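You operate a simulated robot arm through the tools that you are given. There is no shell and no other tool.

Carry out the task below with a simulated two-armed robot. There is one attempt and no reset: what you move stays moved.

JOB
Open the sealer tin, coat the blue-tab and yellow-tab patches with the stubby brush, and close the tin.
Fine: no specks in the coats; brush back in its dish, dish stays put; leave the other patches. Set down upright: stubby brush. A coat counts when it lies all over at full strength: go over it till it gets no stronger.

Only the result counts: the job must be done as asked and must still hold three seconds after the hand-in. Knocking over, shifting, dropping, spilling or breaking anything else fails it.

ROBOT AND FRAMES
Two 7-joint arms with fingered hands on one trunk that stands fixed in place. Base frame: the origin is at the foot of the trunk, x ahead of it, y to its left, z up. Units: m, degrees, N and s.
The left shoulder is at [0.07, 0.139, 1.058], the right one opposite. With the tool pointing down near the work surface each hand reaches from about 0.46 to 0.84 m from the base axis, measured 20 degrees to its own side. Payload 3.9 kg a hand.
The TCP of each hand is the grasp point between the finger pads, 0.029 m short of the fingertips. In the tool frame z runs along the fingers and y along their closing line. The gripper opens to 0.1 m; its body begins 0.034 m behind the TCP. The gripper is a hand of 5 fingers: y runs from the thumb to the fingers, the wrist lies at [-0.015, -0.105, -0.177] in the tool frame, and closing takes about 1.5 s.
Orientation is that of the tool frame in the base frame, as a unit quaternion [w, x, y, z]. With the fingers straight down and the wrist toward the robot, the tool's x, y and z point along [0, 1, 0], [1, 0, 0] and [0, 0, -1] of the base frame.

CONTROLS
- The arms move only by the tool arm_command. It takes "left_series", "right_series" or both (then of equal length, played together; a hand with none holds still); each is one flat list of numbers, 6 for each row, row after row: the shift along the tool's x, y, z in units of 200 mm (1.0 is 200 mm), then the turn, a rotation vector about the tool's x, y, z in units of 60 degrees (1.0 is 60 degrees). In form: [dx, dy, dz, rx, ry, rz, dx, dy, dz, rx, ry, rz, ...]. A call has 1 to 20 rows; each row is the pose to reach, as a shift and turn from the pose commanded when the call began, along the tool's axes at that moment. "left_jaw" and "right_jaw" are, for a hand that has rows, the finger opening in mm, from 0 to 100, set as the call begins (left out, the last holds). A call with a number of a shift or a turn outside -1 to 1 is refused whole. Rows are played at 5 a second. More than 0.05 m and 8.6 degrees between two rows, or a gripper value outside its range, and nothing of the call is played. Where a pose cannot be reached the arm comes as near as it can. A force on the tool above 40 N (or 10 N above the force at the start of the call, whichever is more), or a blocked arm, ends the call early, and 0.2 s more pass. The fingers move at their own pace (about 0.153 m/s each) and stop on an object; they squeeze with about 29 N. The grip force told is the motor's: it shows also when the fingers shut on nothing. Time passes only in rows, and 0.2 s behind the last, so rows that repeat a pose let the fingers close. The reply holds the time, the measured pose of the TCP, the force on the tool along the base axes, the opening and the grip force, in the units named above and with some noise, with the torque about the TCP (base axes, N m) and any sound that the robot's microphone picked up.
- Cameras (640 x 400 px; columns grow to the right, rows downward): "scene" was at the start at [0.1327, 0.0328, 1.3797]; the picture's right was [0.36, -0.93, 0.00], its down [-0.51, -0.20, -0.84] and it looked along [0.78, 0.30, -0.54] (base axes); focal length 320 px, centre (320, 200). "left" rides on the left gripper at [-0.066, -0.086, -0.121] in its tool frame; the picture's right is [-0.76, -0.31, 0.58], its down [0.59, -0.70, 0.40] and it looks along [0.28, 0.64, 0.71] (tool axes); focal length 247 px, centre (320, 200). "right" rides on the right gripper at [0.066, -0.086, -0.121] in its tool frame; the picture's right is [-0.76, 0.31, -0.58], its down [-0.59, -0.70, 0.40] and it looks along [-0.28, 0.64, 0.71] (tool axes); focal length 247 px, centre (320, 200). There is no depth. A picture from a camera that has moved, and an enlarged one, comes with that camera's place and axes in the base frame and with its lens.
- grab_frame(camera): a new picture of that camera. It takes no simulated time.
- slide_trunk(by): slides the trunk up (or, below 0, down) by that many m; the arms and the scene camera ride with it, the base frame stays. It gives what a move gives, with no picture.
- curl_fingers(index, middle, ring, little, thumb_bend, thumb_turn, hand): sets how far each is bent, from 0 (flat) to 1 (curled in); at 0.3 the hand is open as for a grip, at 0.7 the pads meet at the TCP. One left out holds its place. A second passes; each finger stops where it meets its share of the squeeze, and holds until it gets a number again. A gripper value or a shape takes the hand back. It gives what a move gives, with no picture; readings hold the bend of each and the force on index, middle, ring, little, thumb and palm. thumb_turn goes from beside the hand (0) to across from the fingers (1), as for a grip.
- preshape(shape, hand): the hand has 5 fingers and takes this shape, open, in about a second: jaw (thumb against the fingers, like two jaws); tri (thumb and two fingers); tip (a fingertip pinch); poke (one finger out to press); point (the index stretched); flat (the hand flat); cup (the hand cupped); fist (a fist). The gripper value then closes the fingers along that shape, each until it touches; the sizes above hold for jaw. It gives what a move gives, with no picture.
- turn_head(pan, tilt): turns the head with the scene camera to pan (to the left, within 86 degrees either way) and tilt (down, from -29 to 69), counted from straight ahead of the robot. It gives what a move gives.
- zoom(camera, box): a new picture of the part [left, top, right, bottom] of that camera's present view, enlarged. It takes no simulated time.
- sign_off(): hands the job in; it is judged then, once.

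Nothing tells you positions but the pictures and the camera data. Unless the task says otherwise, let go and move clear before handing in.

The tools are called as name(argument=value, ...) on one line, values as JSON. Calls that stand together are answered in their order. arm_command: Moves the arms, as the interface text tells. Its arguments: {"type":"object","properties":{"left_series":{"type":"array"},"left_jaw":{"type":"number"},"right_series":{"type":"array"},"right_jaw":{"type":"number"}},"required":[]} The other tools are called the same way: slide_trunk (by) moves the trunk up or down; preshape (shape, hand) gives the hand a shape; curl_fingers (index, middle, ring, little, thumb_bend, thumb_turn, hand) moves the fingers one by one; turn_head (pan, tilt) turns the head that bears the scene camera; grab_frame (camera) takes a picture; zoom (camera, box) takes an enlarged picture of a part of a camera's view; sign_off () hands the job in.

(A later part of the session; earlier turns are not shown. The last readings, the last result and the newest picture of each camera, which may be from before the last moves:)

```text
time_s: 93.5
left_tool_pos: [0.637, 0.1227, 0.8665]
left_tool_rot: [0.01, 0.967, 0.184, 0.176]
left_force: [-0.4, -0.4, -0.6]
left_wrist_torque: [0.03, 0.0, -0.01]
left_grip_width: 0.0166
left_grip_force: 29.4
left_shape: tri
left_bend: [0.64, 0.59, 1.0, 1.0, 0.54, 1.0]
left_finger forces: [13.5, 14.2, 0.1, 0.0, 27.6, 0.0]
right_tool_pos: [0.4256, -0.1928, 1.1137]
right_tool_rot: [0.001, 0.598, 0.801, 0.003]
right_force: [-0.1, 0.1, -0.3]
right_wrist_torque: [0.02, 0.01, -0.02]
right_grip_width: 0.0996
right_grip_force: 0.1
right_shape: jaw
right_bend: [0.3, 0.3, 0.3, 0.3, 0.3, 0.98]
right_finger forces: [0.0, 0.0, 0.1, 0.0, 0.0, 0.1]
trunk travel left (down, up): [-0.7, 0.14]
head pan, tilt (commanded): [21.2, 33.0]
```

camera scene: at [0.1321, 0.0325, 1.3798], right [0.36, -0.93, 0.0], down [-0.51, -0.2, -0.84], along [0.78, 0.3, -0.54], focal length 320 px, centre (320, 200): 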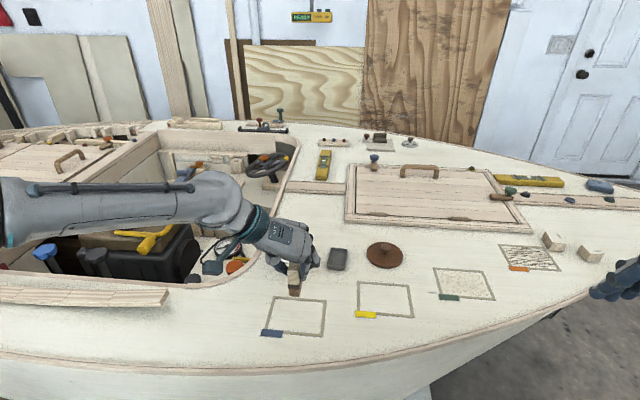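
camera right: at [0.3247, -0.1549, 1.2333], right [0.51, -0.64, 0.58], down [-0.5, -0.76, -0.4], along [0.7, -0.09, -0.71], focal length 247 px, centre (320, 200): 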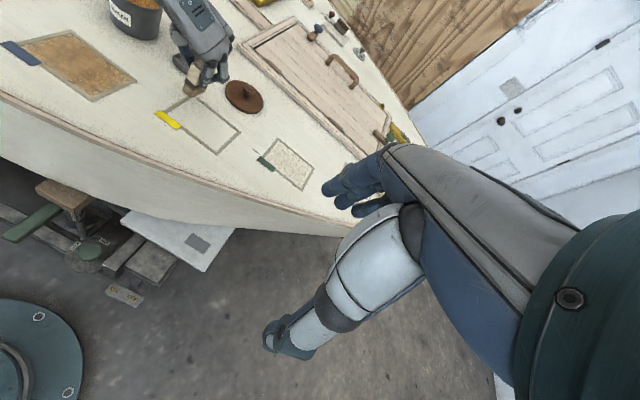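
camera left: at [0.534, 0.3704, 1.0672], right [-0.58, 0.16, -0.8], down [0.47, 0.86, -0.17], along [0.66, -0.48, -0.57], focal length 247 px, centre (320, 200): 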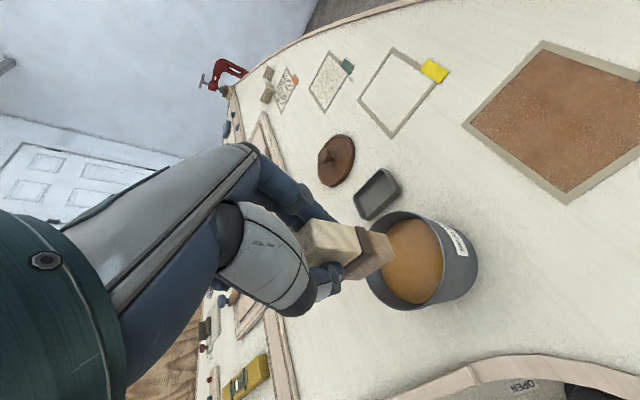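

arm_command(left_series=[-0.0017, -0.0004, 0.0047, 0, 0, 0, -0.0026, -0.0006, 0.007, 0, 0, 0])

```text
time_s: 94.1
left_tool_pos: [0.6363, 0.1222, 0.8651]
left_tool_rot: [0.012, 0.967, 0.184, 0.177]
left_force: [0.0, -1.3, 3.1]
left_wrist_torque: [0.03, -0.08, -0.01]
left_grip_width: 0.0164
left_grip_force: 28.6
left_shape: tri
left_bend: [0.64, 0.59, 1.0, 1.0, 0.54, 1.0]
left_finger forces: [13.6, 14.9, 0.1, 0.1, 27.9, 0.1]
right_tool_pos: [0.4251, -0.1932, 1.1136]
right_tool_rot: [0.002, 0.598, 0.801, 0.004]
right_force: [0.2, 0.5, 0.2]
right_wrist_torque: [0.01, 0.01, 0.03]
right_grip_width: 0.0999
right_grip_force: 0.1
right_shape: jaw
right_bend: [0.3, 0.3, 0.3, 0.3, 0.3, 0.98]
right_finger forces: [0.0, 0.0, 0.0, 0.0, 0.0, 0.0]
trunk travel left (down, up): [-0.7, 0.14]
head pan, tilt (commanded): [21.2, 33.0]
```

Contact at about 3.5 N. Sweeping right along the far strip.

arm_command(left_series=[-0.0045, 0.0405, 0.002, 0, 0, 0, -0.0091, 0.0811, 0.0041, 0, 0, 0, -0.0136, 0.1216, 0.0062, 0, 0, 0, -0.0181, 0.1621, 0.0082, 0, 0, 0, -0.0227, 0.2026, 0.0103, 0, 0, 0, -0.0272, 0.2432, 0.0123, 0, 0, 0, -0.0317, 0.2837, 0.0144, 0, 0, 0, -0.0363, 0.3242, 0.0164, 0, 0, 0, -0.0408, 0.3647, 0.0185, 0, 0, 0, -0.0453, 0.4053, 0.0205, 0, 0, 0, -0.0499, 0.4458, 0.0226, 0, 0, 0, -0.0544, 0.4863, 0.0246, 0, 0, 0])

zoom(camera="scene", box=[340, 255, 440, 335])

zoom(camera="scene", box=[265, 285, 335, 345])

```text
time_s: 96.7
left_tool_pos: [0.6623, 0.0285, 0.8655]
left_tool_rot: [0.011, 0.967, 0.183, 0.176]
left_force: [-0.8, 1.3, 0.2]
left_wrist_torque: [0.11, -0.04, 0.01]
left_grip_width: 0.0167
left_grip_force: 29.0
left_shape: tri
left_bend: [0.64, 0.59, 1.0, 1.0, 0.54, 1.0]
left_finger forces: [12.8, 14.5, 0.0, 0.1, 28.2, 0.0]
right_tool_pos: [0.4253, -0.1928, 1.1126]
right_tool_rot: [0.002, 0.599, 0.801, 0.004]
right_force: [-0.1, -0.1, 0.2]
right_wrist_torque: [-0.04, -0.03, 0.01]
right_grip_width: 0.0999
right_grip_force: 0.1
right_shape: jaw
right_bend: [0.3, 0.3, 0.3, 0.3, 0.3, 0.98]
right_finger forces: [0.0, 0.1, 0.0, 0.0, 0.1, 0.1]
trunk travel left (down, up): [-0.7, 0.14]
head pan, tilt (commanded): [21.2, 33.0]
```

```text
5.00 times, centred on (390, 295) of scene
camera zoom: at [0.1325, 0.0326, 1.3797], right [0.36, -0.93, 0.0], down [-0.51, -0.2, -0.84], along [0.78, 0.3, -0.54], focal length 1597 px, centre (-30, -275)
```

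zoom: 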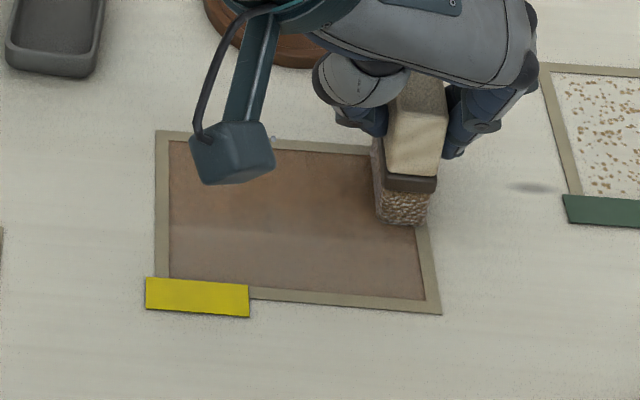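

```text
6.67 times, centred on (300, 315) of scene
camera zoom: at [0.1325, 0.0326, 1.3797], right [0.36, -0.93, 0.0], down [-0.51, -0.2, -0.84], along [0.78, 0.3, -0.54], focal length 2130 px, centre (453, -567)
```

zoom: 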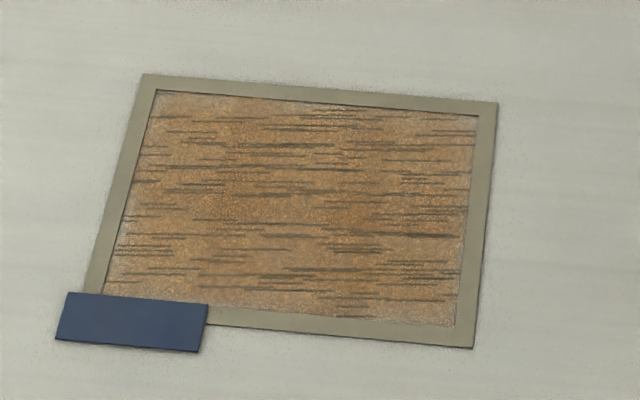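

As on blue, the first sweep leaves a light film. I'll step to the near strip along the right edge and sweep back left.

arm_command(left_series=[-0.0537, -0.0052, -0.0163, 0, 0, 0, -0.1063, -0.0101, -0.0358, 0, 0, 0, -0.1588, -0.015, -0.0554, 0, 0, 0, -0.2113, -0.0199, -0.0749, 0, 0, 0, -0.2068, -0.0604, -0.077, 0, 0, 0, -0.2022, -0.101, -0.079, 0, 0, 0, -0.1977, -0.1415, -0.0811, 0, 0, 0, -0.1932, -0.182, -0.0831, 0, 0, 0, -0.1886, -0.2226, -0.0852, 0, 0, 0, -0.1841, -0.2631, -0.0872, 0, 0, 0, -0.1796, -0.3036, -0.0893, 0, 0, 0, -0.175, -0.3441, -0.0913, 0, 0, 0, -0.1705, -0.3847, -0.0934, 0, 0, 0, -0.166, -0.4252, -0.0954, 0, 0, 0, -0.1614, -0.4657, -0.0975, 0, 0, 0, -0.1569, -0.5062, -0.0995, 0, 0, 0])

zoom(camera="scene", box=[340, 255, 440, 335])

```text
time_s: 100.1
left_tool_pos: [0.5916, 0.1094, 0.8653]
left_tool_rot: [0.011, 0.967, 0.183, 0.178]
left_force: [2.0, -2.9, 7.7]
left_wrist_torque: [-0.13, -0.11, -0.03]
left_grip_width: 0.0166
left_grip_force: 29.5
left_shape: tri
left_bend: [0.64, 0.59, 1.0, 1.0, 0.54, 1.0]
left_finger forces: [14.9, 15.7, 0.0, 0.1, 27.1, 0.1]
right_tool_pos: [0.4247, -0.1941, 1.1143]
right_tool_rot: [0.002, 0.598, 0.801, 0.004]
right_force: [-0.5, 0.4, -0.3]
right_wrist_torque: [-0.02, -0.04, 0.01]
right_grip_width: 0.0999
right_grip_force: 0.0
right_shape: jaw
right_bend: [0.3, 0.3, 0.3, 0.3, 0.3, 0.98]
right_finger forces: [0.0, 0.0, 0.0, 0.0, 0.0, 0.1]
trunk travel left (down, up): [-0.7, 0.14]
head pan, tilt (commanded): [21.2, 33.0]
```

```text
5.00 times, centred on (390, 295) of scene
camera zoom: at [0.1315, 0.0323, 1.3799], right [0.36, -0.93, 0.0], down [-0.51, -0.2, -0.84], along [0.78, 0.3, -0.54], focal length 1597 px, centre (-30, -275)
```

zoom: 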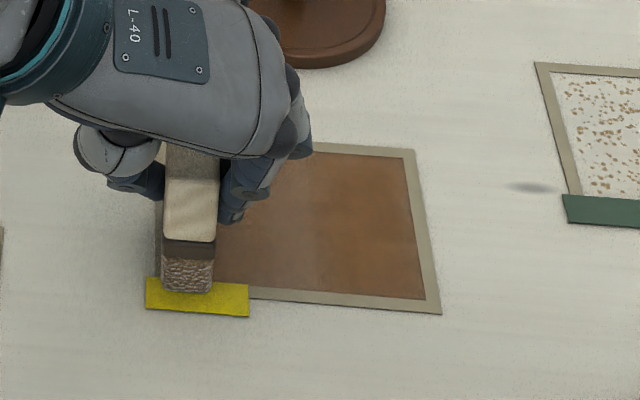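

Now back to the tin for a reload.

arm_command(left_series=[0.0618, 0.0155, -0.17, 0, 0, 0, 0.1236, 0.031, -0.34, 0, 0, 0, 0.1854, 0.0465, -0.51, 0, 0, 0, 0.3103, -0.1251, -0.4802, 0, 0, 0, 0.4352, -0.2967, -0.4504, 0, 0, 0, 0.5601, -0.4683, -0.4206, 0, 0, 0, 0.685, -0.6399, -0.3908, 0, 0, 0, 0.81, -0.811, -0.361, 0, 0, 0, 0.81, -0.811, -0.361, 0, 0, 0])

zoom(camera="scene", box=[340, 260, 430, 330])

zoom(camera="scene", box=[250, 190, 340, 280])

zoom(camera="left", box=[300, 170, 500, 330])

```text
time_s: 102.1
left_tool_pos: [0.6515, 0.3171, 0.9732]
left_tool_rot: [0.01, 0.967, 0.183, 0.176]
left_force: [-0.1, 1.0, -0.7]
left_wrist_torque: [0.04, 0.04, -0.02]
left_grip_width: 0.0163
left_grip_force: 29.5
left_shape: tri
left_bend: [0.64, 0.59, 1.0, 1.0, 0.54, 1.0]
left_finger forces: [13.7, 14.0, 0.0, 0.1, 27.6, 0.0]
right_tool_pos: [0.4253, -0.1936, 1.1122]
right_tool_rot: [0.002, 0.598, 0.801, 0.004]
right_force: [-0.1, 0.2, -0.4]
right_wrist_torque: [0.02, 0.02, -0.01]
right_grip_width: 0.0997
right_grip_force: 0.0
right_shape: jaw
right_bend: [0.3, 0.3, 0.3, 0.3, 0.3, 0.98]
right_finger forces: [0.0, 0.0, 0.1, 0.1, 0.1, 0.0]
trunk travel left (down, up): [-0.7, 0.14]
head pan, tilt (commanded): [21.2, 33.0]
```

```text
5.71 times, centred on (385, 295) of scene
camera zoom: at [0.1326, 0.0323, 1.3797], right [0.36, -0.93, 0.0], down [-0.51, -0.2, -0.84], along [0.78, 0.3, -0.54], focal length 1826 px, centre (-51, -343)
```

zoom: 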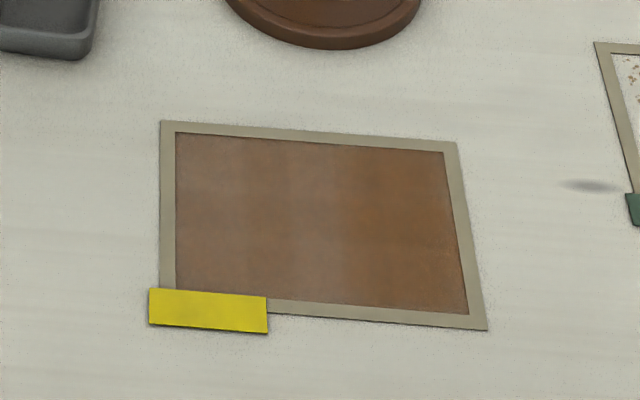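

```text
4.44 times, centred on (295, 235) of scene
camera zoom: at [0.1326, 0.0323, 1.3797], right [0.36, -0.93, 0.0], down [-0.51, -0.2, -0.84], along [0.78, 0.3, -0.54], focal length 1420 px, centre (431, 44)
```

zoom: 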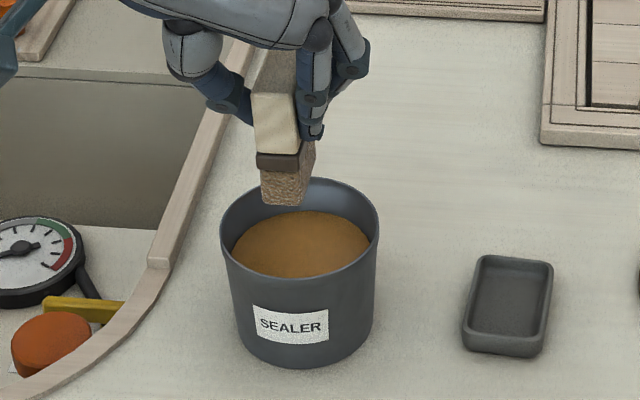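

```text
2.50 times, centred on (400, 250) of left
camera zoom: at [0.5225, 0.3691, 1.0582], right [-0.57, 0.04, -0.82], down [0.4, 0.88, -0.23], along [0.72, -0.47, -0.52], focal length 617 px, centre (120, 75)
```

zoom: 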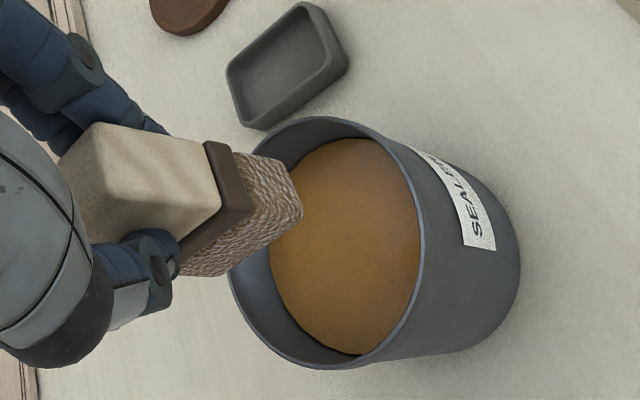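

The yellow coat matches blue's first round. The bristles look drier after two sweeps, and blue's last round ran much longer on one dip, so a dry brush may have made the streaks. I'll reload more often from here.

arm_command(left_series=[-0.03, -0.0075, 0.0825, 0, 0, 0, -0.06, -0.015, 0.165, 0, 0, 0, -0.085, -0.0213, 0.2337, 0, 0, 0, -0.103, -0.0258, 0.2832, 0, 0, 0, -0.103, -0.0258, 0.2832, 0, 0, 0])

zoom(camera="left", box=[300, 170, 500, 330])

```text
time_s: 103.3
left_tool_pos: [0.6513, 0.3159, 0.9163]
left_tool_rot: [0.011, 0.967, 0.183, 0.179]
left_force: [0.7, -0.3, 9.7]
left_wrist_torque: [0.01, -0.11, 0.03]
left_grip_width: 0.0163
left_grip_force: 28.7
left_shape: tri
left_bend: [0.64, 0.59, 1.0, 1.0, 0.54, 1.0]
left_finger forces: [13.6, 15.8, 0.0, 0.0, 29.0, 0.0]
right_tool_pos: [0.4235, -0.1931, 1.1143]
right_tool_rot: [0.002, 0.598, 0.801, 0.004]
right_force: [-0.3, -0.4, -0.5]
right_wrist_torque: [-0.01, 0.0, -0.01]
right_grip_width: 0.0997
right_grip_force: 0.0
right_shape: jaw
right_bend: [0.3, 0.3, 0.3, 0.3, 0.3, 0.98]
right_finger forces: [0.0, 0.0, 0.0, 0.1, 0.0, 0.1]
trunk travel left (down, up): [-0.7, 0.14]
head pan, tilt (commanded): [21.2, 33.0]
```

```text
2.50 times, centred on (400, 250) of left
camera zoom: at [0.5213, 0.3686, 0.9996], right [-0.56, 0.04, -0.82], down [0.4, 0.88, -0.23], along [0.72, -0.47, -0.51], focal length 617 px, centre (120, 75)
```

zoom: 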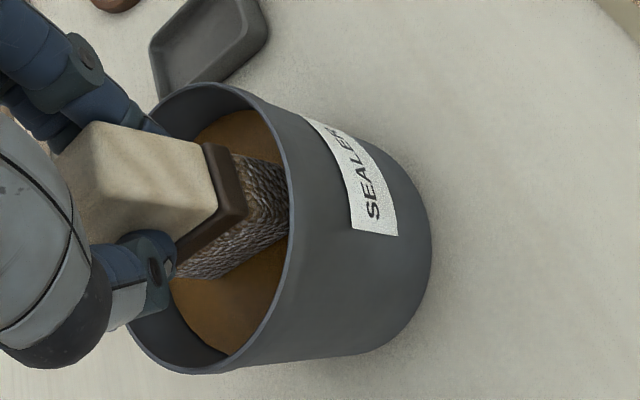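

Good contact in the dip. Lifting and going to the near-left start of the yellow patch.

arm_command(left_series=[0.035, 0.009, -0.095, 0, 0, 0, 0.07, 0.0175, -0.19, 0, 0, 0, 0.103, 0.0258, -0.2832, 0, 0, 0, -0.0219, 0.1974, -0.313, 0, 0, 0, -0.1468, 0.369, -0.3428, 0, 0, 0, -0.2717, 0.5406, -0.3726, 0, 0, 0, -0.3966, 0.7122, -0.4024, 0, 0, 0, -0.5215, 0.8838, -0.4322, 0, 0, 0, -0.5833, 0.8683, -0.2622, 0, 0, 0, -0.6451, 0.8528, -0.0922, 0, 0, 0, -0.69, 0.8415, 0.0315, 0, 0, 0, -0.706, 0.8375, 0.0755, 0, 0, 0])

zoom(camera="scene", box=[340, 255, 440, 335])

```text
time_s: 105.9
left_tool_pos: [0.5923, 0.1103, 0.8659]
left_tool_rot: [0.01, 0.967, 0.184, 0.178]
left_force: [0.0, 0.0, 1.6]
left_wrist_torque: [0.04, -0.01, 0.02]
left_grip_width: 0.0163
left_grip_force: 29.3
left_shape: tri
left_bend: [0.64, 0.59, 1.0, 1.0, 0.54, 1.0]
left_finger forces: [13.5, 14.6, 0.1, 0.1, 28.2, 0.1]
right_tool_pos: [0.4244, -0.1929, 1.1139]
right_tool_rot: [0.002, 0.598, 0.801, 0.004]
right_force: [-0.4, -0.1, -0.1]
right_wrist_torque: [0.0, -0.03, -0.02]
right_grip_width: 0.0997
right_grip_force: 0.1
right_shape: jaw
right_bend: [0.3, 0.3, 0.3, 0.3, 0.3, 0.98]
right_finger forces: [0.1, 0.0, 0.1, 0.1, 0.0, 0.1]
trunk travel left (down, up): [-0.7, 0.14]
head pan, tilt (commanded): [21.2, 33.0]
```

```text
5.00 times, centred on (390, 295) of scene
camera zoom: at [0.1322, 0.0328, 1.3798], right [0.36, -0.93, 0.0], down [-0.51, -0.2, -0.84], along [0.78, 0.3, -0.54], focal length 1597 px, centre (-30, -275)
```

zoom: 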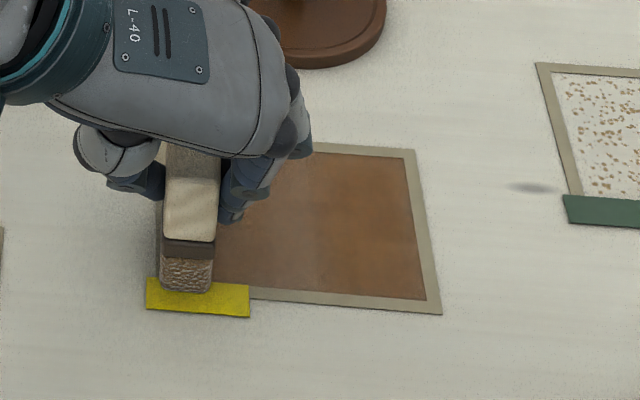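

Light contact. Sweeping right along the near strip, then the far strip back left.

arm_command(left_series=[-0.0054, 0.0403, 0.0044, 0, 0, 0, -0.01, 0.0809, 0.0064, 0, 0, 0, -0.0145, 0.1214, 0.0085, 0, 0, 0, -0.019, 0.1619, 0.0105, 0, 0, 0, -0.0236, 0.2024, 0.0126, 0, 0, 0, -0.0281, 0.243, 0.0146, 0, 0, 0, -0.0326, 0.2835, 0.0167, 0, 0, 0, -0.0372, 0.324, 0.0187, 0, 0, 0, -0.0417, 0.3645, 0.0208, 0, 0, 0, -0.0462, 0.4051, 0.0228, 0, 0, 0, -0.0508, 0.4456, 0.0249, 0, 0, 0, -0.0553, 0.4861, 0.0269, 0, 0, 0])

zoom(camera="scene", box=[340, 255, 440, 335])

arm_command(left_series=[0.0525, 0.0049, 0.0196, 0, 0, 0, 0.105, 0.0098, 0.0391, 0, 0, 0, 0.1576, 0.0147, 0.0587, 0, 0, 0, 0.2101, 0.0196, 0.0782, 0, 0, 0, 0.2146, -0.0209, 0.0762, 0, 0, 0, 0.2192, -0.0615, 0.0741, 0, 0, 0, 0.2237, -0.102, 0.0721, 0, 0, 0, 0.2282, -0.1425, 0.07, 0, 0, 0, 0.2328, -0.183, 0.068, 0, 0, 0, 0.2373, -0.2236, 0.0659, 0, 0, 0, 0.2418, -0.2641, 0.0639, 0, 0, 0, 0.2464, -0.3046, 0.0618, 0, 0, 0, 0.2509, -0.3451, 0.0598, 0, 0, 0, 0.2554, -0.3857, 0.0577, 0, 0, 0, 0.26, -0.4262, 0.0557, 0, 0, 0, 0.2645, -0.4667, 0.0536, 0, 0, 0])

zoom(camera="scene", box=[340, 255, 440, 335])

```text
time_s: 108.5
left_tool_pos: [0.6178, 0.017, 0.8659]
left_tool_rot: [0.011, 0.967, 0.183, 0.177]
left_force: [-0.6, 1.8, 3.2]
left_wrist_torque: [0.09, -0.05, 0.02]
left_grip_width: 0.0162
left_grip_force: 29.4
left_shape: tri
left_bend: [0.64, 0.59, 1.0, 1.0, 0.54, 1.0]
left_finger forces: [12.7, 15.0, 0.0, 0.0, 29.2, 0.0]
right_tool_pos: [0.4242, -0.1938, 1.1132]
right_tool_rot: [0.002, 0.598, 0.801, 0.004]
right_force: [0.1, -0.4, -0.5]
right_wrist_torque: [-0.01, -0.01, -0.01]
right_grip_width: 0.0998
right_grip_force: 0.2
right_shape: jaw
right_bend: [0.3, 0.3, 0.3, 0.3, 0.3, 0.98]
right_finger forces: [0.1, 0.0, 0.1, 0.0, 0.0, 0.0]
trunk travel left (down, up): [-0.7, 0.14]
head pan, tilt (commanded): [21.2, 33.0]
```

```text
5.00 times, centred on (390, 295) of scene
camera zoom: at [0.1321, 0.0327, 1.3798], right [0.36, -0.93, 0.0], down [-0.51, -0.2, -0.84], along [0.78, 0.3, -0.54], focal length 1597 px, centre (-30, -275)
```

zoom: 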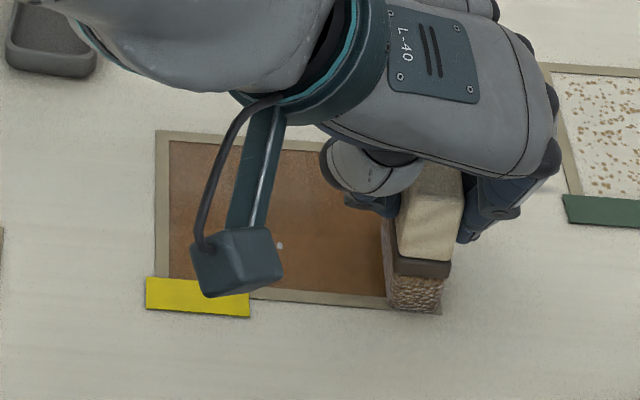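

```text
time_s: 111.9
left_tool_pos: [0.6344, 0.123, 0.866]
left_tool_rot: [0.011, 0.967, 0.183, 0.178]
left_force: [-2.8, -6.5, 9.0]
left_wrist_torque: [-0.3, -0.07, -0.14]
left_grip_width: 0.0168
left_grip_force: 28.9
left_shape: tri
left_bend: [0.63, 0.59, 1.0, 1.0, 0.54, 1.0]
left_finger forces: [16.3, 17.4, 0.1, 0.1, 27.0, 0.0]
right_tool_pos: [0.424, -0.194, 1.113]
right_tool_rot: [0.003, 0.598, 0.801, 0.005]
right_force: [-0.2, 0.7, 1.0]
right_wrist_torque: [-0.01, 0.0, 0.01]
right_grip_width: 0.0999
right_grip_force: 0.1
right_shape: jaw
right_bend: [0.3, 0.3, 0.3, 0.3, 0.3, 0.98]
right_finger forces: [0.0, 0.1, 0.1, 0.1, 0.0, 0.0]
trunk travel left (down, up): [-0.7, 0.14]
head pan, tilt (commanded): [21.2, 33.0]
```

```text
5.00 times, centred on (390, 295) of scene
camera zoom: at [0.1305, 0.0317, 1.38], right [0.36, -0.93, 0.0], down [-0.51, -0.2, -0.84], along [0.78, 0.3, -0.54], focal length 1597 px, centre (-30, -275)
```

zoom: 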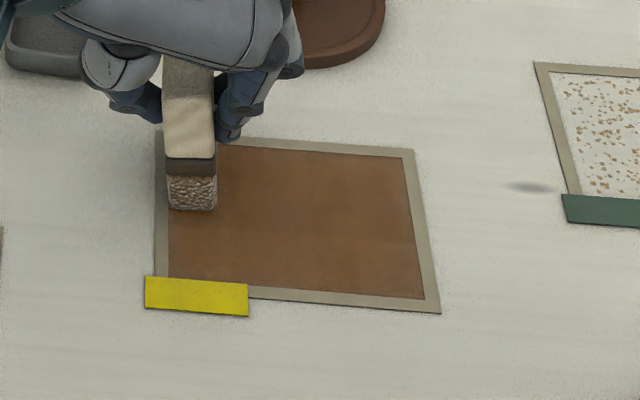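

Yellow now looks like blue did after its second round, with no streaks. I'll reload for one final, well-loaded round.

arm_command(left_series=[0.0618, 0.0155, -0.17, 0, 0, 0, 0.1236, 0.031, -0.34, 0, 0, 0, 0.1854, 0.0465, -0.51, 0, 0, 0, 0.2679, -0.1285, -0.496, 0, 0, 0, 0.3504, -0.3035, -0.482, 0, 0, 0, 0.4329, -0.4785, -0.468, 0, 0, 0, 0.5154, -0.6535, -0.454, 0, 0, 0, 0.598, -0.8285, -0.44, 0, 0, 0])

zoom(camera="scene", box=[340, 260, 430, 330])

zoom(camera="scene", box=[260, 190, 330, 260])

```text
time_s: 113.7
left_tool_pos: [0.6521, 0.3184, 0.972]
left_tool_rot: [0.011, 0.967, 0.184, 0.176]
left_force: [-0.3, -0.1, -1.1]
left_wrist_torque: [0.0, 0.03, 0.0]
left_grip_width: 0.0166
left_grip_force: 28.5
left_shape: tri
left_bend: [0.63, 0.59, 1.0, 1.0, 0.54, 1.0]
left_finger forces: [13.9, 14.2, 0.1, 0.1, 28.2, 0.0]
right_tool_pos: [0.4246, -0.1917, 1.1129]
right_tool_rot: [0.002, 0.598, 0.801, 0.003]
right_force: [-1.0, 1.2, 0.7]
right_wrist_torque: [0.03, -0.02, -0.01]
right_grip_width: 0.0996
right_grip_force: 0.0
right_shape: jaw
right_bend: [0.3, 0.3, 0.3, 0.3, 0.3, 0.98]
right_finger forces: [0.0, 0.1, 0.1, 0.0, 0.0, 0.1]
trunk travel left (down, up): [-0.7, 0.14]
head pan, tilt (commanded): [21.2, 33.0]
```

```text
5.71 times, centred on (385, 295) of scene
camera zoom: at [0.133, 0.0338, 1.3796], right [0.36, -0.93, 0.0], down [-0.51, -0.2, -0.84], along [0.78, 0.3, -0.54], focal length 1826 px, centre (-51, -343)
```

zoom: 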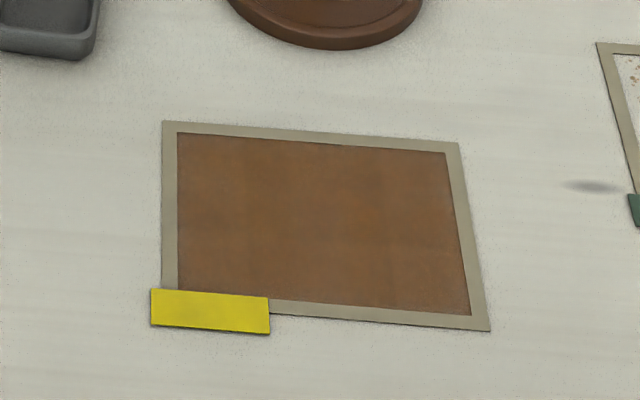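

```text
5.71 times, centred on (295, 225) of scene
camera zoom: at [0.133, 0.0338, 1.3796], right [0.36, -0.93, 0.0], down [-0.51, -0.2, -0.84], along [0.78, 0.3, -0.54], focal length 1826 px, centre (463, 57)
```

zoom: 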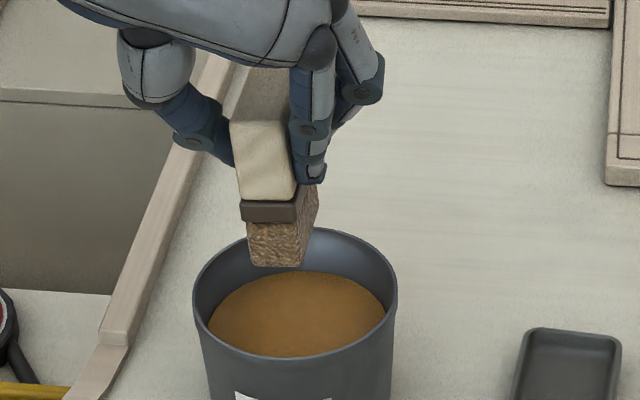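

arm_command(left_series=[-0.03, -0.0075, 0.0825, 0, 0, 0, -0.06, -0.015, 0.165, 0, 0, 0, -0.085, -0.0213, 0.2337, 0, 0, 0, -0.1004, -0.0252, 0.2762, 0, 0, 0, -0.1004, -0.0252, 0.2762, 0, 0, 0, -0.1004, -0.0252, 0.2762, 0, 0, 0])

arm_command(left_series=[0.035, 0.009, -0.095, 0, 0, 0, 0.07, 0.0175, -0.19, 0, 0, 0, 0.1004, 0.0252, -0.2762, 0, 0, 0, 0.0179, 0.2002, -0.2902, 0, 0, 0, -0.0646, 0.3752, -0.3042, 0, 0, 0, -0.1471, 0.5502, -0.3182, 0, 0, 0, -0.2296, 0.7252, -0.3322, 0, 0, 0, -0.3121, 0.9002, -0.3462, 0, 0, 0, -0.3739, 0.8847, -0.1762, 0, 0, 0, -0.4357, 0.8692, -0.0062, 0, 0, 0, -0.48, 0.858, 0.116, 0, 0, 0, -0.4958, 0.8541, 0.1591, 0, 0, 0])

zoom(camera="scene", box=[340, 255, 440, 335])

```text
time_s: 115.1
left_tool_pos: [0.651, 0.3161, 0.9146]
left_tool_rot: [0.011, 0.967, 0.183, 0.178]
left_force: [1.0, -0.2, 6.2]
left_wrist_torque: [0.05, -0.08, 0.0]
left_grip_width: 0.0166
left_grip_force: 29.0
left_shape: tri
left_bend: [0.63, 0.59, 1.0, 1.0, 0.54, 1.0]
left_finger forces: [14.0, 15.8, 0.1, 0.0, 28.7, 0.1]
right_tool_pos: [0.4238, -0.1941, 1.1128]
right_tool_rot: [0.002, 0.598, 0.801, 0.004]
right_force: [-0.3, 0.0, 0.3]
right_wrist_torque: [-0.01, 0.02, 0.01]
right_grip_width: 0.0996
right_grip_force: 0.2
right_shape: jaw
right_bend: [0.3, 0.3, 0.3, 0.3, 0.3, 0.98]
right_finger forces: [0.1, 0.0, 0.0, 0.0, 0.1, 0.1]
trunk travel left (down, up): [-0.7, 0.14]
head pan, tilt (commanded): [21.2, 33.0]
```

```text
time_s: 117.7
left_tool_pos: [0.6367, 0.122, 0.8653]
left_tool_rot: [0.011, 0.967, 0.184, 0.176]
left_force: [-0.5, 0.7, 0.8]
left_wrist_torque: [0.07, -0.05, 0.0]
left_grip_width: 0.0165
left_grip_force: 28.9
left_shape: tri
left_bend: [0.63, 0.59, 1.0, 1.0, 0.54, 1.0]
left_finger forces: [13.7, 14.7, 0.0, 0.1, 28.7, 0.1]
right_tool_pos: [0.4241, -0.1937, 1.1137]
right_tool_rot: [0.002, 0.598, 0.801, 0.005]
right_force: [-0.7, 0.2, -0.3]
right_wrist_torque: [0.0, 0.0, -0.02]
right_grip_width: 0.1001
right_grip_force: 0.0
right_shape: jaw
right_bend: [0.3, 0.3, 0.3, 0.3, 0.3, 0.98]
right_finger forces: [0.0, 0.0, 0.1, 0.0, 0.0, 0.0]
trunk travel left (down, up): [-0.7, 0.14]
head pan, tilt (commanded): [21.2, 33.0]
```

```text
5.00 times, centred on (390, 295) of scene
camera zoom: at [0.132, 0.0328, 1.3798], right [0.36, -0.93, 0.0], down [-0.51, -0.2, -0.84], along [0.78, 0.3, -0.54], focal length 1597 px, centre (-30, -275)
```

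zoom: 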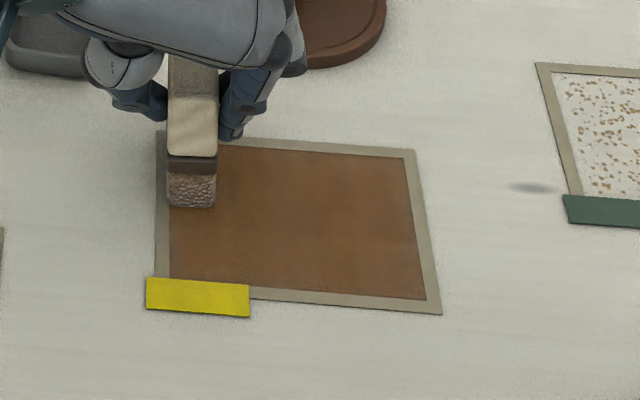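

I'll nudge 3 mm left to catch the edge, then sweep right.

arm_command(left_series=[0.0005, -0.015, 0.0025, 0, 0, 0, -0.0045, 0.0253, 0.0045, 0, 0, 0, -0.009, 0.066, 0.0065, 0, 0, 0, -0.0136, 0.1065, 0.0086, 0, 0, 0, -0.0182, 0.147, 0.0106, 0, 0, 0, -0.0227, 0.1876, 0.0127, 0, 0, 0, -0.0272, 0.228, 0.0147, 0, 0, 0, -0.0318, 0.2686, 0.0168, 0, 0, 0, -0.0363, 0.3091, 0.0188, 0, 0, 0, -0.0408, 0.3496, 0.0209, 0, 0, 0, -0.0454, 0.3902, 0.0229, 0, 0, 0, -0.05, 0.4307, 0.025, 0, 0, 0, -0.0545, 0.4712, 0.027, 0, 0, 0, -0.0573, 0.496, 0.0282, 0, 0, 0])

zoom(camera="scene", box=[340, 255, 440, 335])

```text
time_s: 120.7
left_tool_pos: [0.6622, 0.0262, 0.8648]
left_tool_rot: [0.011, 0.967, 0.183, 0.176]
left_force: [-0.5, 0.5, 2.1]
left_wrist_torque: [0.13, 0.01, 0.0]
left_grip_width: 0.0167
left_grip_force: 29.4
left_shape: tri
left_bend: [0.64, 0.59, 1.0, 1.0, 0.54, 1.0]
left_finger forces: [12.7, 15.5, 0.0, 0.1, 29.2, 0.0]
right_tool_pos: [0.4262, -0.1928, 1.1144]
right_tool_rot: [0.002, 0.599, 0.801, 0.004]
right_force: [0.0, -0.1, 0.2]
right_wrist_torque: [-0.04, 0.03, -0.01]
right_grip_width: 0.0997
right_grip_force: 0.0
right_shape: jaw
right_bend: [0.3, 0.3, 0.3, 0.3, 0.3, 0.98]
right_finger forces: [0.1, 0.0, 0.1, 0.0, 0.1, 0.0]
trunk travel left (down, up): [-0.7, 0.14]
head pan, tilt (commanded): [21.2, 33.0]
```

```text
5.00 times, centred on (390, 295) of scene
camera zoom: at [0.1323, 0.0329, 1.3798], right [0.36, -0.93, 0.0], down [-0.51, -0.2, -0.84], along [0.78, 0.3, -0.54], focal length 1597 px, centre (-30, -275)
```

zoom: 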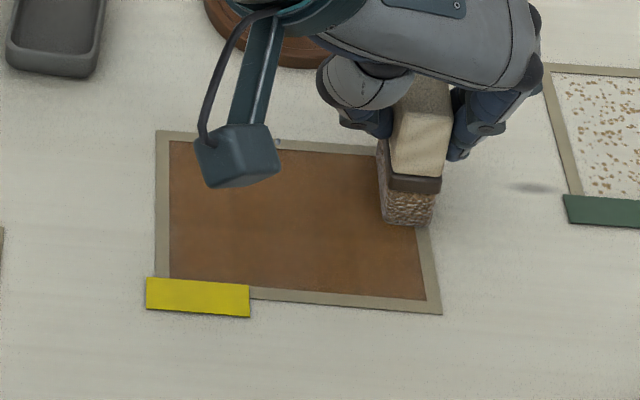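

Next, the near strip back to the left.

arm_command(left_series=[-0.0537, -0.005, -0.02, 0, 0, 0, -0.1074, -0.01, -0.04, 0, 0, 0, -0.1611, -0.015, -0.06, 0, 0, 0, -0.2148, -0.02, -0.0799, 0, 0, 0, -0.2103, -0.0605, -0.082, 0, 0, 0, -0.2057, -0.101, -0.084, 0, 0, 0, -0.2012, -0.1416, -0.0861, 0, 0, 0, -0.1967, -0.1821, -0.0881, 0, 0, 0, -0.1921, -0.2226, -0.0902, 0, 0, 0, -0.1876, -0.2632, -0.0922, 0, 0, 0, -0.1831, -0.3037, -0.0943, 0, 0, 0, -0.1785, -0.3442, -0.0963, 0, 0, 0, -0.174, -0.3847, -0.0984, 0, 0, 0, -0.1695, -0.4253, -0.1004, 0, 0, 0, -0.1649, -0.4658, -0.1025, 0, 0, 0, -0.1598, -0.511, -0.1048, 0, 0, 0])

zoom(camera="scene", box=[340, 255, 440, 335])

```text
time_s: 124.1
left_tool_pos: [0.5918, 0.1103, 0.865]
left_tool_rot: [0.011, 0.967, 0.183, 0.176]
left_force: [0.5, -0.7, 0.6]
left_wrist_torque: [0.02, -0.02, -0.03]
left_grip_width: 0.0164
left_grip_force: 28.8
left_shape: tri
left_bend: [0.64, 0.59, 1.0, 1.0, 0.54, 1.0]
left_finger forces: [13.2, 15.2, 0.0, 0.1, 28.1, 0.1]
right_tool_pos: [0.4257, -0.1925, 1.1133]
right_tool_rot: [0.001, 0.598, 0.801, 0.003]
right_force: [0.2, -0.7, -0.1]
right_wrist_torque: [0.01, 0.01, -0.01]
right_grip_width: 0.0997
right_grip_force: 0.1
right_shape: jaw
right_bend: [0.3, 0.3, 0.3, 0.3, 0.3, 0.98]
right_finger forces: [0.1, 0.1, 0.1, 0.0, 0.0, 0.1]
trunk travel left (down, up): [-0.7, 0.14]
head pan, tilt (commanded): [21.2, 33.0]
```

```text
5.00 times, centred on (390, 295) of scene
camera zoom: at [0.1326, 0.0332, 1.3797], right [0.36, -0.93, 0.0], down [-0.51, -0.2, -0.84], along [0.78, 0.3, -0.54], focal length 1597 px, centre (-30, -275)
```

zoom: 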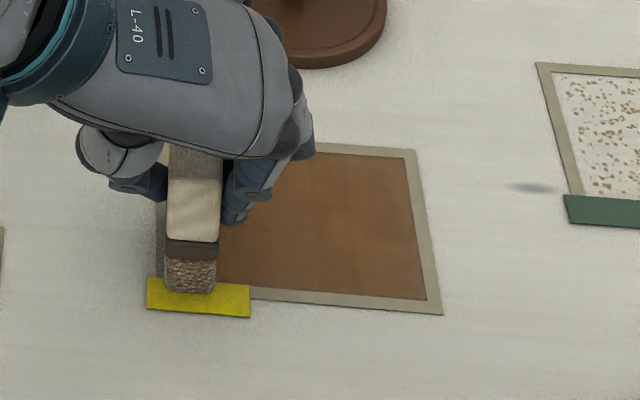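

Lifting to the tin to inspect yellow and blue.

arm_command(left_series=[0.0618, 0.0155, -0.17, 0, 0, 0, 0.1236, 0.031, -0.34, 0, 0, 0, 0.1854, 0.0465, -0.51, 0, 0, 0, 0.3103, -0.1251, -0.4802, 0, 0, 0, 0.4352, -0.2967, -0.4504, 0, 0, 0, 0.5601, -0.4683, -0.4206, 0, 0, 0, 0.685, -0.6399, -0.3908, 0, 0, 0, 0.81, -0.811, -0.361, 0, 0, 0, 0.81, -0.811, -0.361, 0, 0, 0])

zoom(camera="scene", box=[340, 260, 430, 330])

zoom(camera="scene", box=[265, 285, 335, 345])

zoom(camera="right", box=[0, 20, 260, 170])

```text
time_s: 126.1
left_tool_pos: [0.6495, 0.3136, 0.9716]
left_tool_rot: [0.01, 0.967, 0.184, 0.176]
left_force: [-0.2, 0.1, -0.9]
left_wrist_torque: [0.0, 0.02, -0.02]
left_grip_width: 0.0167
left_grip_force: 29.2
left_shape: tri
left_bend: [0.63, 0.59, 1.0, 1.0, 0.54, 1.0]
left_finger forces: [13.5, 14.6, 0.1, 0.1, 28.2, 0.1]
right_tool_pos: [0.4257, -0.1927, 1.1139]
right_tool_rot: [0.002, 0.598, 0.802, 0.004]
right_force: [-0.5, 0.4, -0.6]
right_wrist_torque: [0.02, -0.02, 0.04]
right_grip_width: 0.0999
right_grip_force: 0.0
right_shape: jaw
right_bend: [0.3, 0.3, 0.3, 0.3, 0.3, 0.98]
right_finger forces: [0.0, 0.1, 0.0, 0.1, 0.0, 0.1]
trunk travel left (down, up): [-0.7, 0.14]
head pan, tilt (commanded): [21.2, 33.0]
```

```text
5.71 times, centred on (385, 295) of scene
camera zoom: at [0.1326, 0.0323, 1.3797], right [0.36, -0.93, 0.0], down [-0.51, -0.2, -0.84], along [0.78, 0.3, -0.54], focal length 1826 px, centre (-51, -343)
```

zoom: 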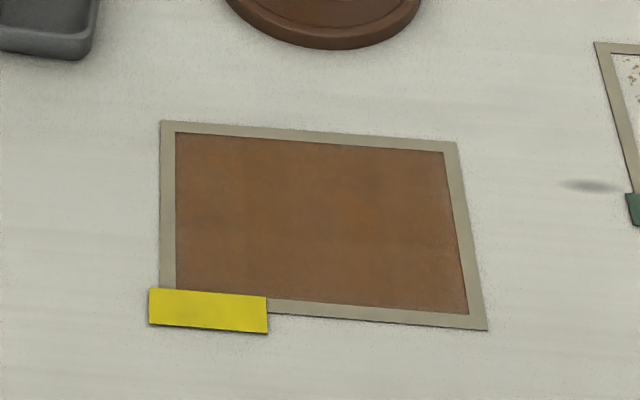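

```text
6.67 times, centred on (300, 315) of scene
camera zoom: at [0.1326, 0.0323, 1.3797], right [0.36, -0.93, 0.0], down [-0.51, -0.2, -0.84], along [0.78, 0.3, -0.54], focal length 2130 px, centre (453, -567)
```

zoom: 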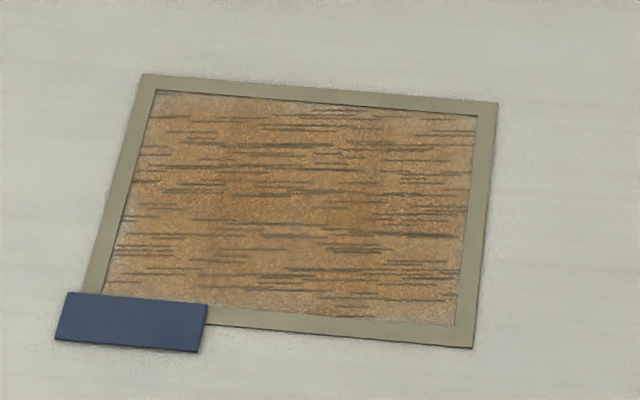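

```text
2.46 times, centred on (130, 95) of right
camera zoom: at [0.3237, -0.1552, 1.2335], right [0.51, -0.64, 0.58], down [-0.5, -0.76, -0.41], along [0.7, -0.09, -0.71], focal length 608 px, centre (788, 458)
```

zoom: 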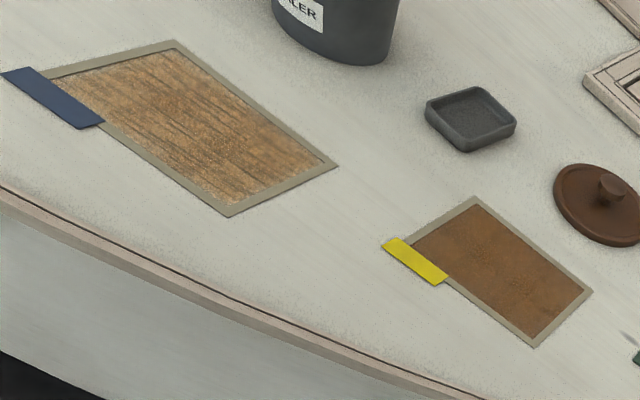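

Yellow looks even and is no stronger than after the previous round. I'll zoom in on its edges and corners.

zoom(camera="scene", box=[355, 276, 385, 300])

zoom(camera="scene", box=[388, 280, 418, 320])

zoom(camera="scene", box=[355, 295, 395, 325])

zoom(camera="left", box=[340, 20, 480, 150])

```text
16.00 times, centred on (370, 288) of scene
camera zoom: at [0.1326, 0.0323, 1.3797], right [0.36, -0.93, 0.0], down [-0.51, -0.2, -0.84], along [0.78, 0.3, -0.54], focal length 5111 px, centre (-480, -1208)
```

zoom: 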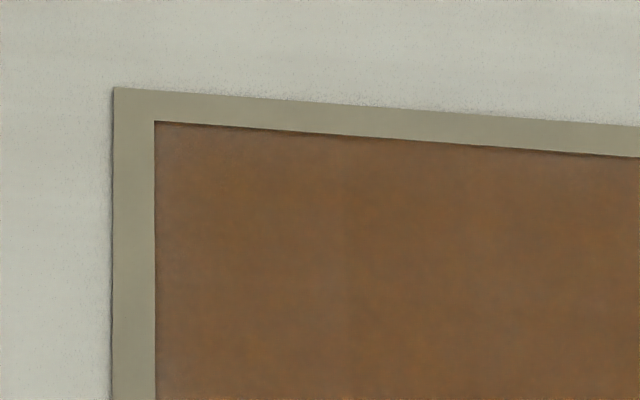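

```text
10.00 times, centred on (403, 300) of scene
camera zoom: at [0.1326, 0.0323, 1.3797], right [0.36, -0.93, 0.0], down [-0.51, -0.2, -0.84], along [0.78, 0.3, -0.54], focal length 3195 px, centre (-510, -800)
```

zoom: 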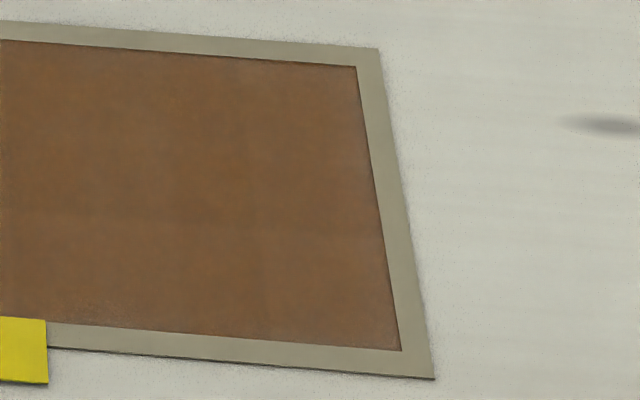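

```text
13.33 times, centred on (375, 310) of scene
camera zoom: at [0.1326, 0.0323, 1.3797], right [0.36, -0.93, 0.0], down [-0.51, -0.2, -0.84], along [0.78, 0.3, -0.54], focal length 4260 px, centre (-413, -1267)
```

zoom: 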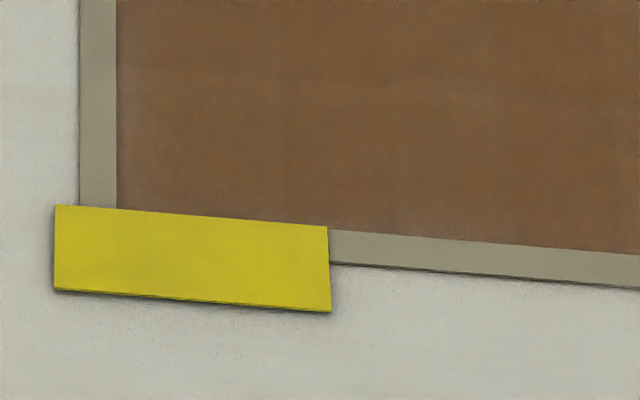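

```text
3.08 times, centred on (410, 85) of left
camera zoom: at [0.5202, 0.3662, 1.0571], right [-0.57, 0.04, -0.82], down [0.4, 0.88, -0.23], along [0.72, -0.47, -0.52], focal length 760 px, centre (43, 554)
```

zoom: 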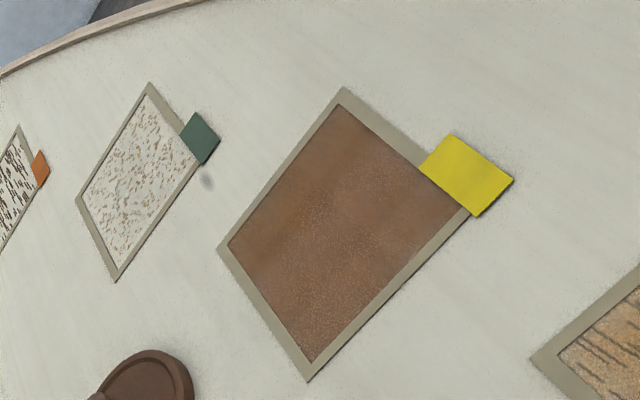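

Yellow is covered right to the tape. Before touching either patch again I'll wait a little and see whether the coats change by themselves.

arm_command(left_series=[0, 0, 0, 0, 0, 0, 0, 0, 0, 0, 0, 0, 0, 0, 0, 0, 0, 0, 0, 0, 0, 0, 0, 0, 0, 0, 0, 0, 0, 0, 0, 0, 0, 0, 0, 0, 0, 0, 0, 0, 0, 0, 0, 0, 0, 0, 0, 0, 0, 0, 0, 0, 0, 0, 0, 0, 0, 0, 0, 0, 0, 0, 0, 0, 0, 0, 0, 0, 0, 0, 0, 0, 0, 0, 0, 0, 0, 0, 0, 0, 0, 0, 0, 0, 0, 0, 0, 0, 0, 0, 0, 0, 0, 0, 0, 0, 0, 0, 0, 0, 0, 0, 0, 0, 0, 0, 0, 0, 0, 0, 0, 0, 0, 0, 0, 0, 0, 0, 0, 0])

arm_command(left_series=[0, 0, 0, 0, 0, 0, 0, 0, 0, 0, 0, 0, 0, 0, 0, 0, 0, 0, 0, 0, 0, 0, 0, 0, 0, 0, 0, 0, 0, 0, 0, 0, 0, 0, 0, 0, 0, 0, 0, 0, 0, 0, 0, 0, 0, 0, 0, 0, 0, 0, 0, 0, 0, 0, 0, 0, 0, 0, 0, 0, 0, 0, 0, 0, 0, 0, 0, 0, 0, 0, 0, 0, 0, 0, 0, 0, 0, 0, 0, 0, 0, 0, 0, 0, 0, 0, 0, 0, 0, 0, 0, 0, 0, 0, 0, 0, 0, 0, 0, 0, 0, 0, 0, 0, 0, 0, 0, 0, 0, 0, 0, 0, 0, 0, 0, 0, 0, 0, 0, 0])

zoom(camera="scene", box=[265, 260, 435, 345])

```text
time_s: 130.3
left_tool_pos: [0.6505, 0.3139, 0.9713]
left_tool_rot: [0.011, 0.967, 0.183, 0.177]
left_force: [0.3, -0.2, 0.0]
left_wrist_torque: [-0.01, -0.02, -0.01]
left_grip_width: 0.0169
left_grip_force: 29.4
left_shape: tri
left_bend: [0.63, 0.59, 1.0, 1.0, 0.54, 1.0]
left_finger forces: [13.5, 14.6, 0.0, 0.1, 28.1, 0.0]
right_tool_pos: [0.4251, -0.1931, 1.1133]
right_tool_rot: [0.001, 0.598, 0.801, 0.003]
right_force: [-0.3, 0.1, -0.1]
right_wrist_torque: [0.01, -0.03, -0.02]
right_grip_width: 0.0996
right_grip_force: 0.1
right_shape: jaw
right_bend: [0.3, 0.3, 0.3, 0.3, 0.3, 0.98]
right_finger forces: [0.1, 0.0, 0.1, 0.0, 0.0, 0.1]
trunk travel left (down, up): [-0.7, 0.14]
head pan, tilt (commanded): [21.2, 33.0]
```

```text
time_s: 134.5
left_tool_pos: [0.6491, 0.3135, 0.9712]
left_tool_rot: [0.011, 0.967, 0.184, 0.177]
left_force: [-0.1, -0.6, -0.3]
left_wrist_torque: [0.02, 0.04, 0.0]
left_grip_width: 0.0168
left_grip_force: 29.4
left_shape: tri
left_bend: [0.63, 0.59, 1.0, 1.0, 0.54, 1.0]
left_finger forces: [13.5, 14.6, 0.0, 0.0, 28.2, 0.0]
right_tool_pos: [0.4253, -0.1921, 1.1144]
right_tool_rot: [0.002, 0.598, 0.801, 0.003]
right_force: [-0.3, -1.1, 0.0]
right_wrist_torque: [-0.02, 0.01, -0.05]
right_grip_width: 0.0996
right_grip_force: 0.1
right_shape: jaw
right_bend: [0.3, 0.3, 0.3, 0.3, 0.3, 0.98]
right_finger forces: [0.0, 0.1, 0.0, 0.1, 0.0, 0.0]
trunk travel left (down, up): [-0.7, 0.14]
head pan, tilt (commanded): [21.2, 33.0]
```

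```text
3.76 times, centred on (350, 302) of scene
camera zoom: at [0.1329, 0.0329, 1.3797], right [0.36, -0.93, 0.0], down [-0.51, -0.2, -0.84], along [0.78, 0.3, -0.54], focal length 1203 px, centre (207, -186)
```

zoom: 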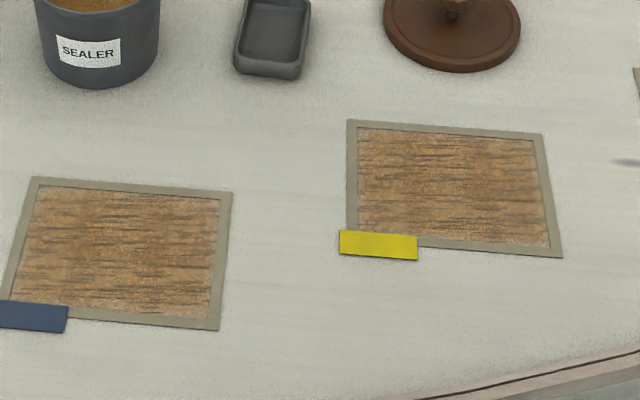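

Yellow turned golden with the same dark grain by itself, so that look is just how the coat cures and not damage from brushing. Now I'll compare both patches closely for strength and specks.

zoom(camera="scene", box=[265, 285, 335, 345])

zoom(camera="scene", box=[350, 270, 420, 330])

zoom(camera="scene", box=[275, 297, 300, 315])

zoom(camera="scene", box=[360, 280, 385, 298])

```text
6.67 times, centred on (300, 315) of scene
camera zoom: at [0.1329, 0.0329, 1.3797], right [0.36, -0.93, 0.0], down [-0.51, -0.2, -0.84], along [0.78, 0.3, -0.54], focal length 2130 px, centre (453, -567)
```

zoom: 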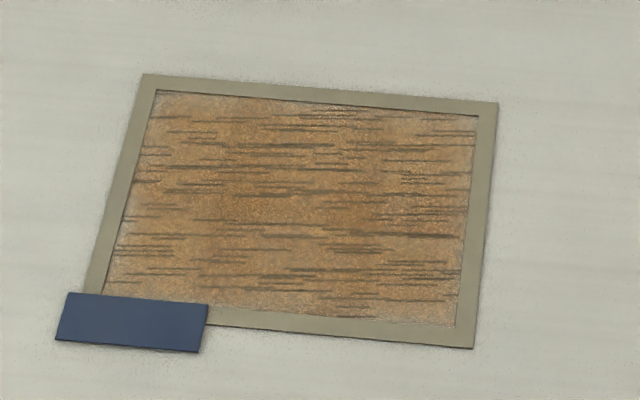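

```text
6.67 times, centred on (385, 300) of scene
camera zoom: at [0.1329, 0.0329, 1.3797], right [0.36, -0.93, 0.0], down [-0.51, -0.2, -0.84], along [0.78, 0.3, -0.54], focal length 2130 px, centre (-113, -467)
```

zoom: 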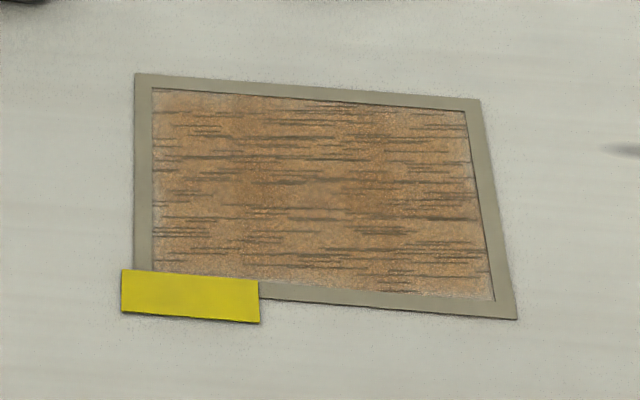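

```text
16.00 times, centred on (288, 306) of scene
camera zoom: at [0.1329, 0.0329, 1.3797], right [0.36, -0.93, 0.0], down [-0.51, -0.2, -0.84], along [0.78, 0.3, -0.54], focal length 5111 px, centre (840, -1496)
```

zoom: 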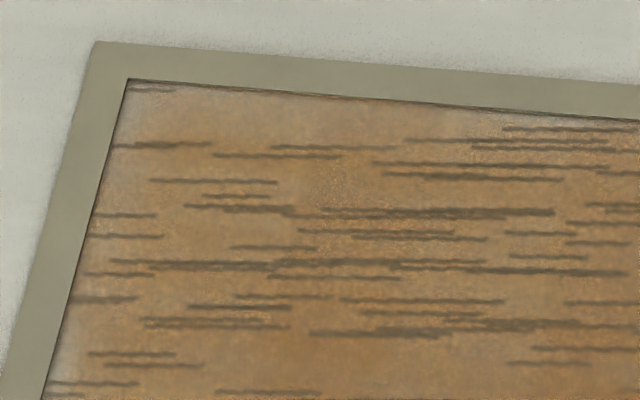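

```text
16.00 times, centred on (372, 289) of scene
camera zoom: at [0.1329, 0.0329, 1.3797], right [0.36, -0.93, 0.0], down [-0.51, -0.2, -0.84], along [0.78, 0.3, -0.54], focal length 5111 px, centre (-520, -1224)
```

zoom: 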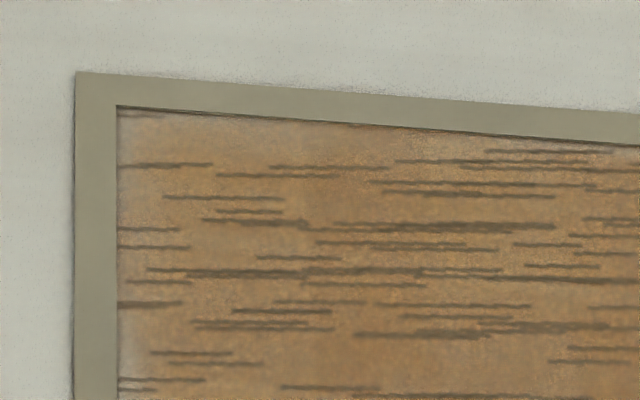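

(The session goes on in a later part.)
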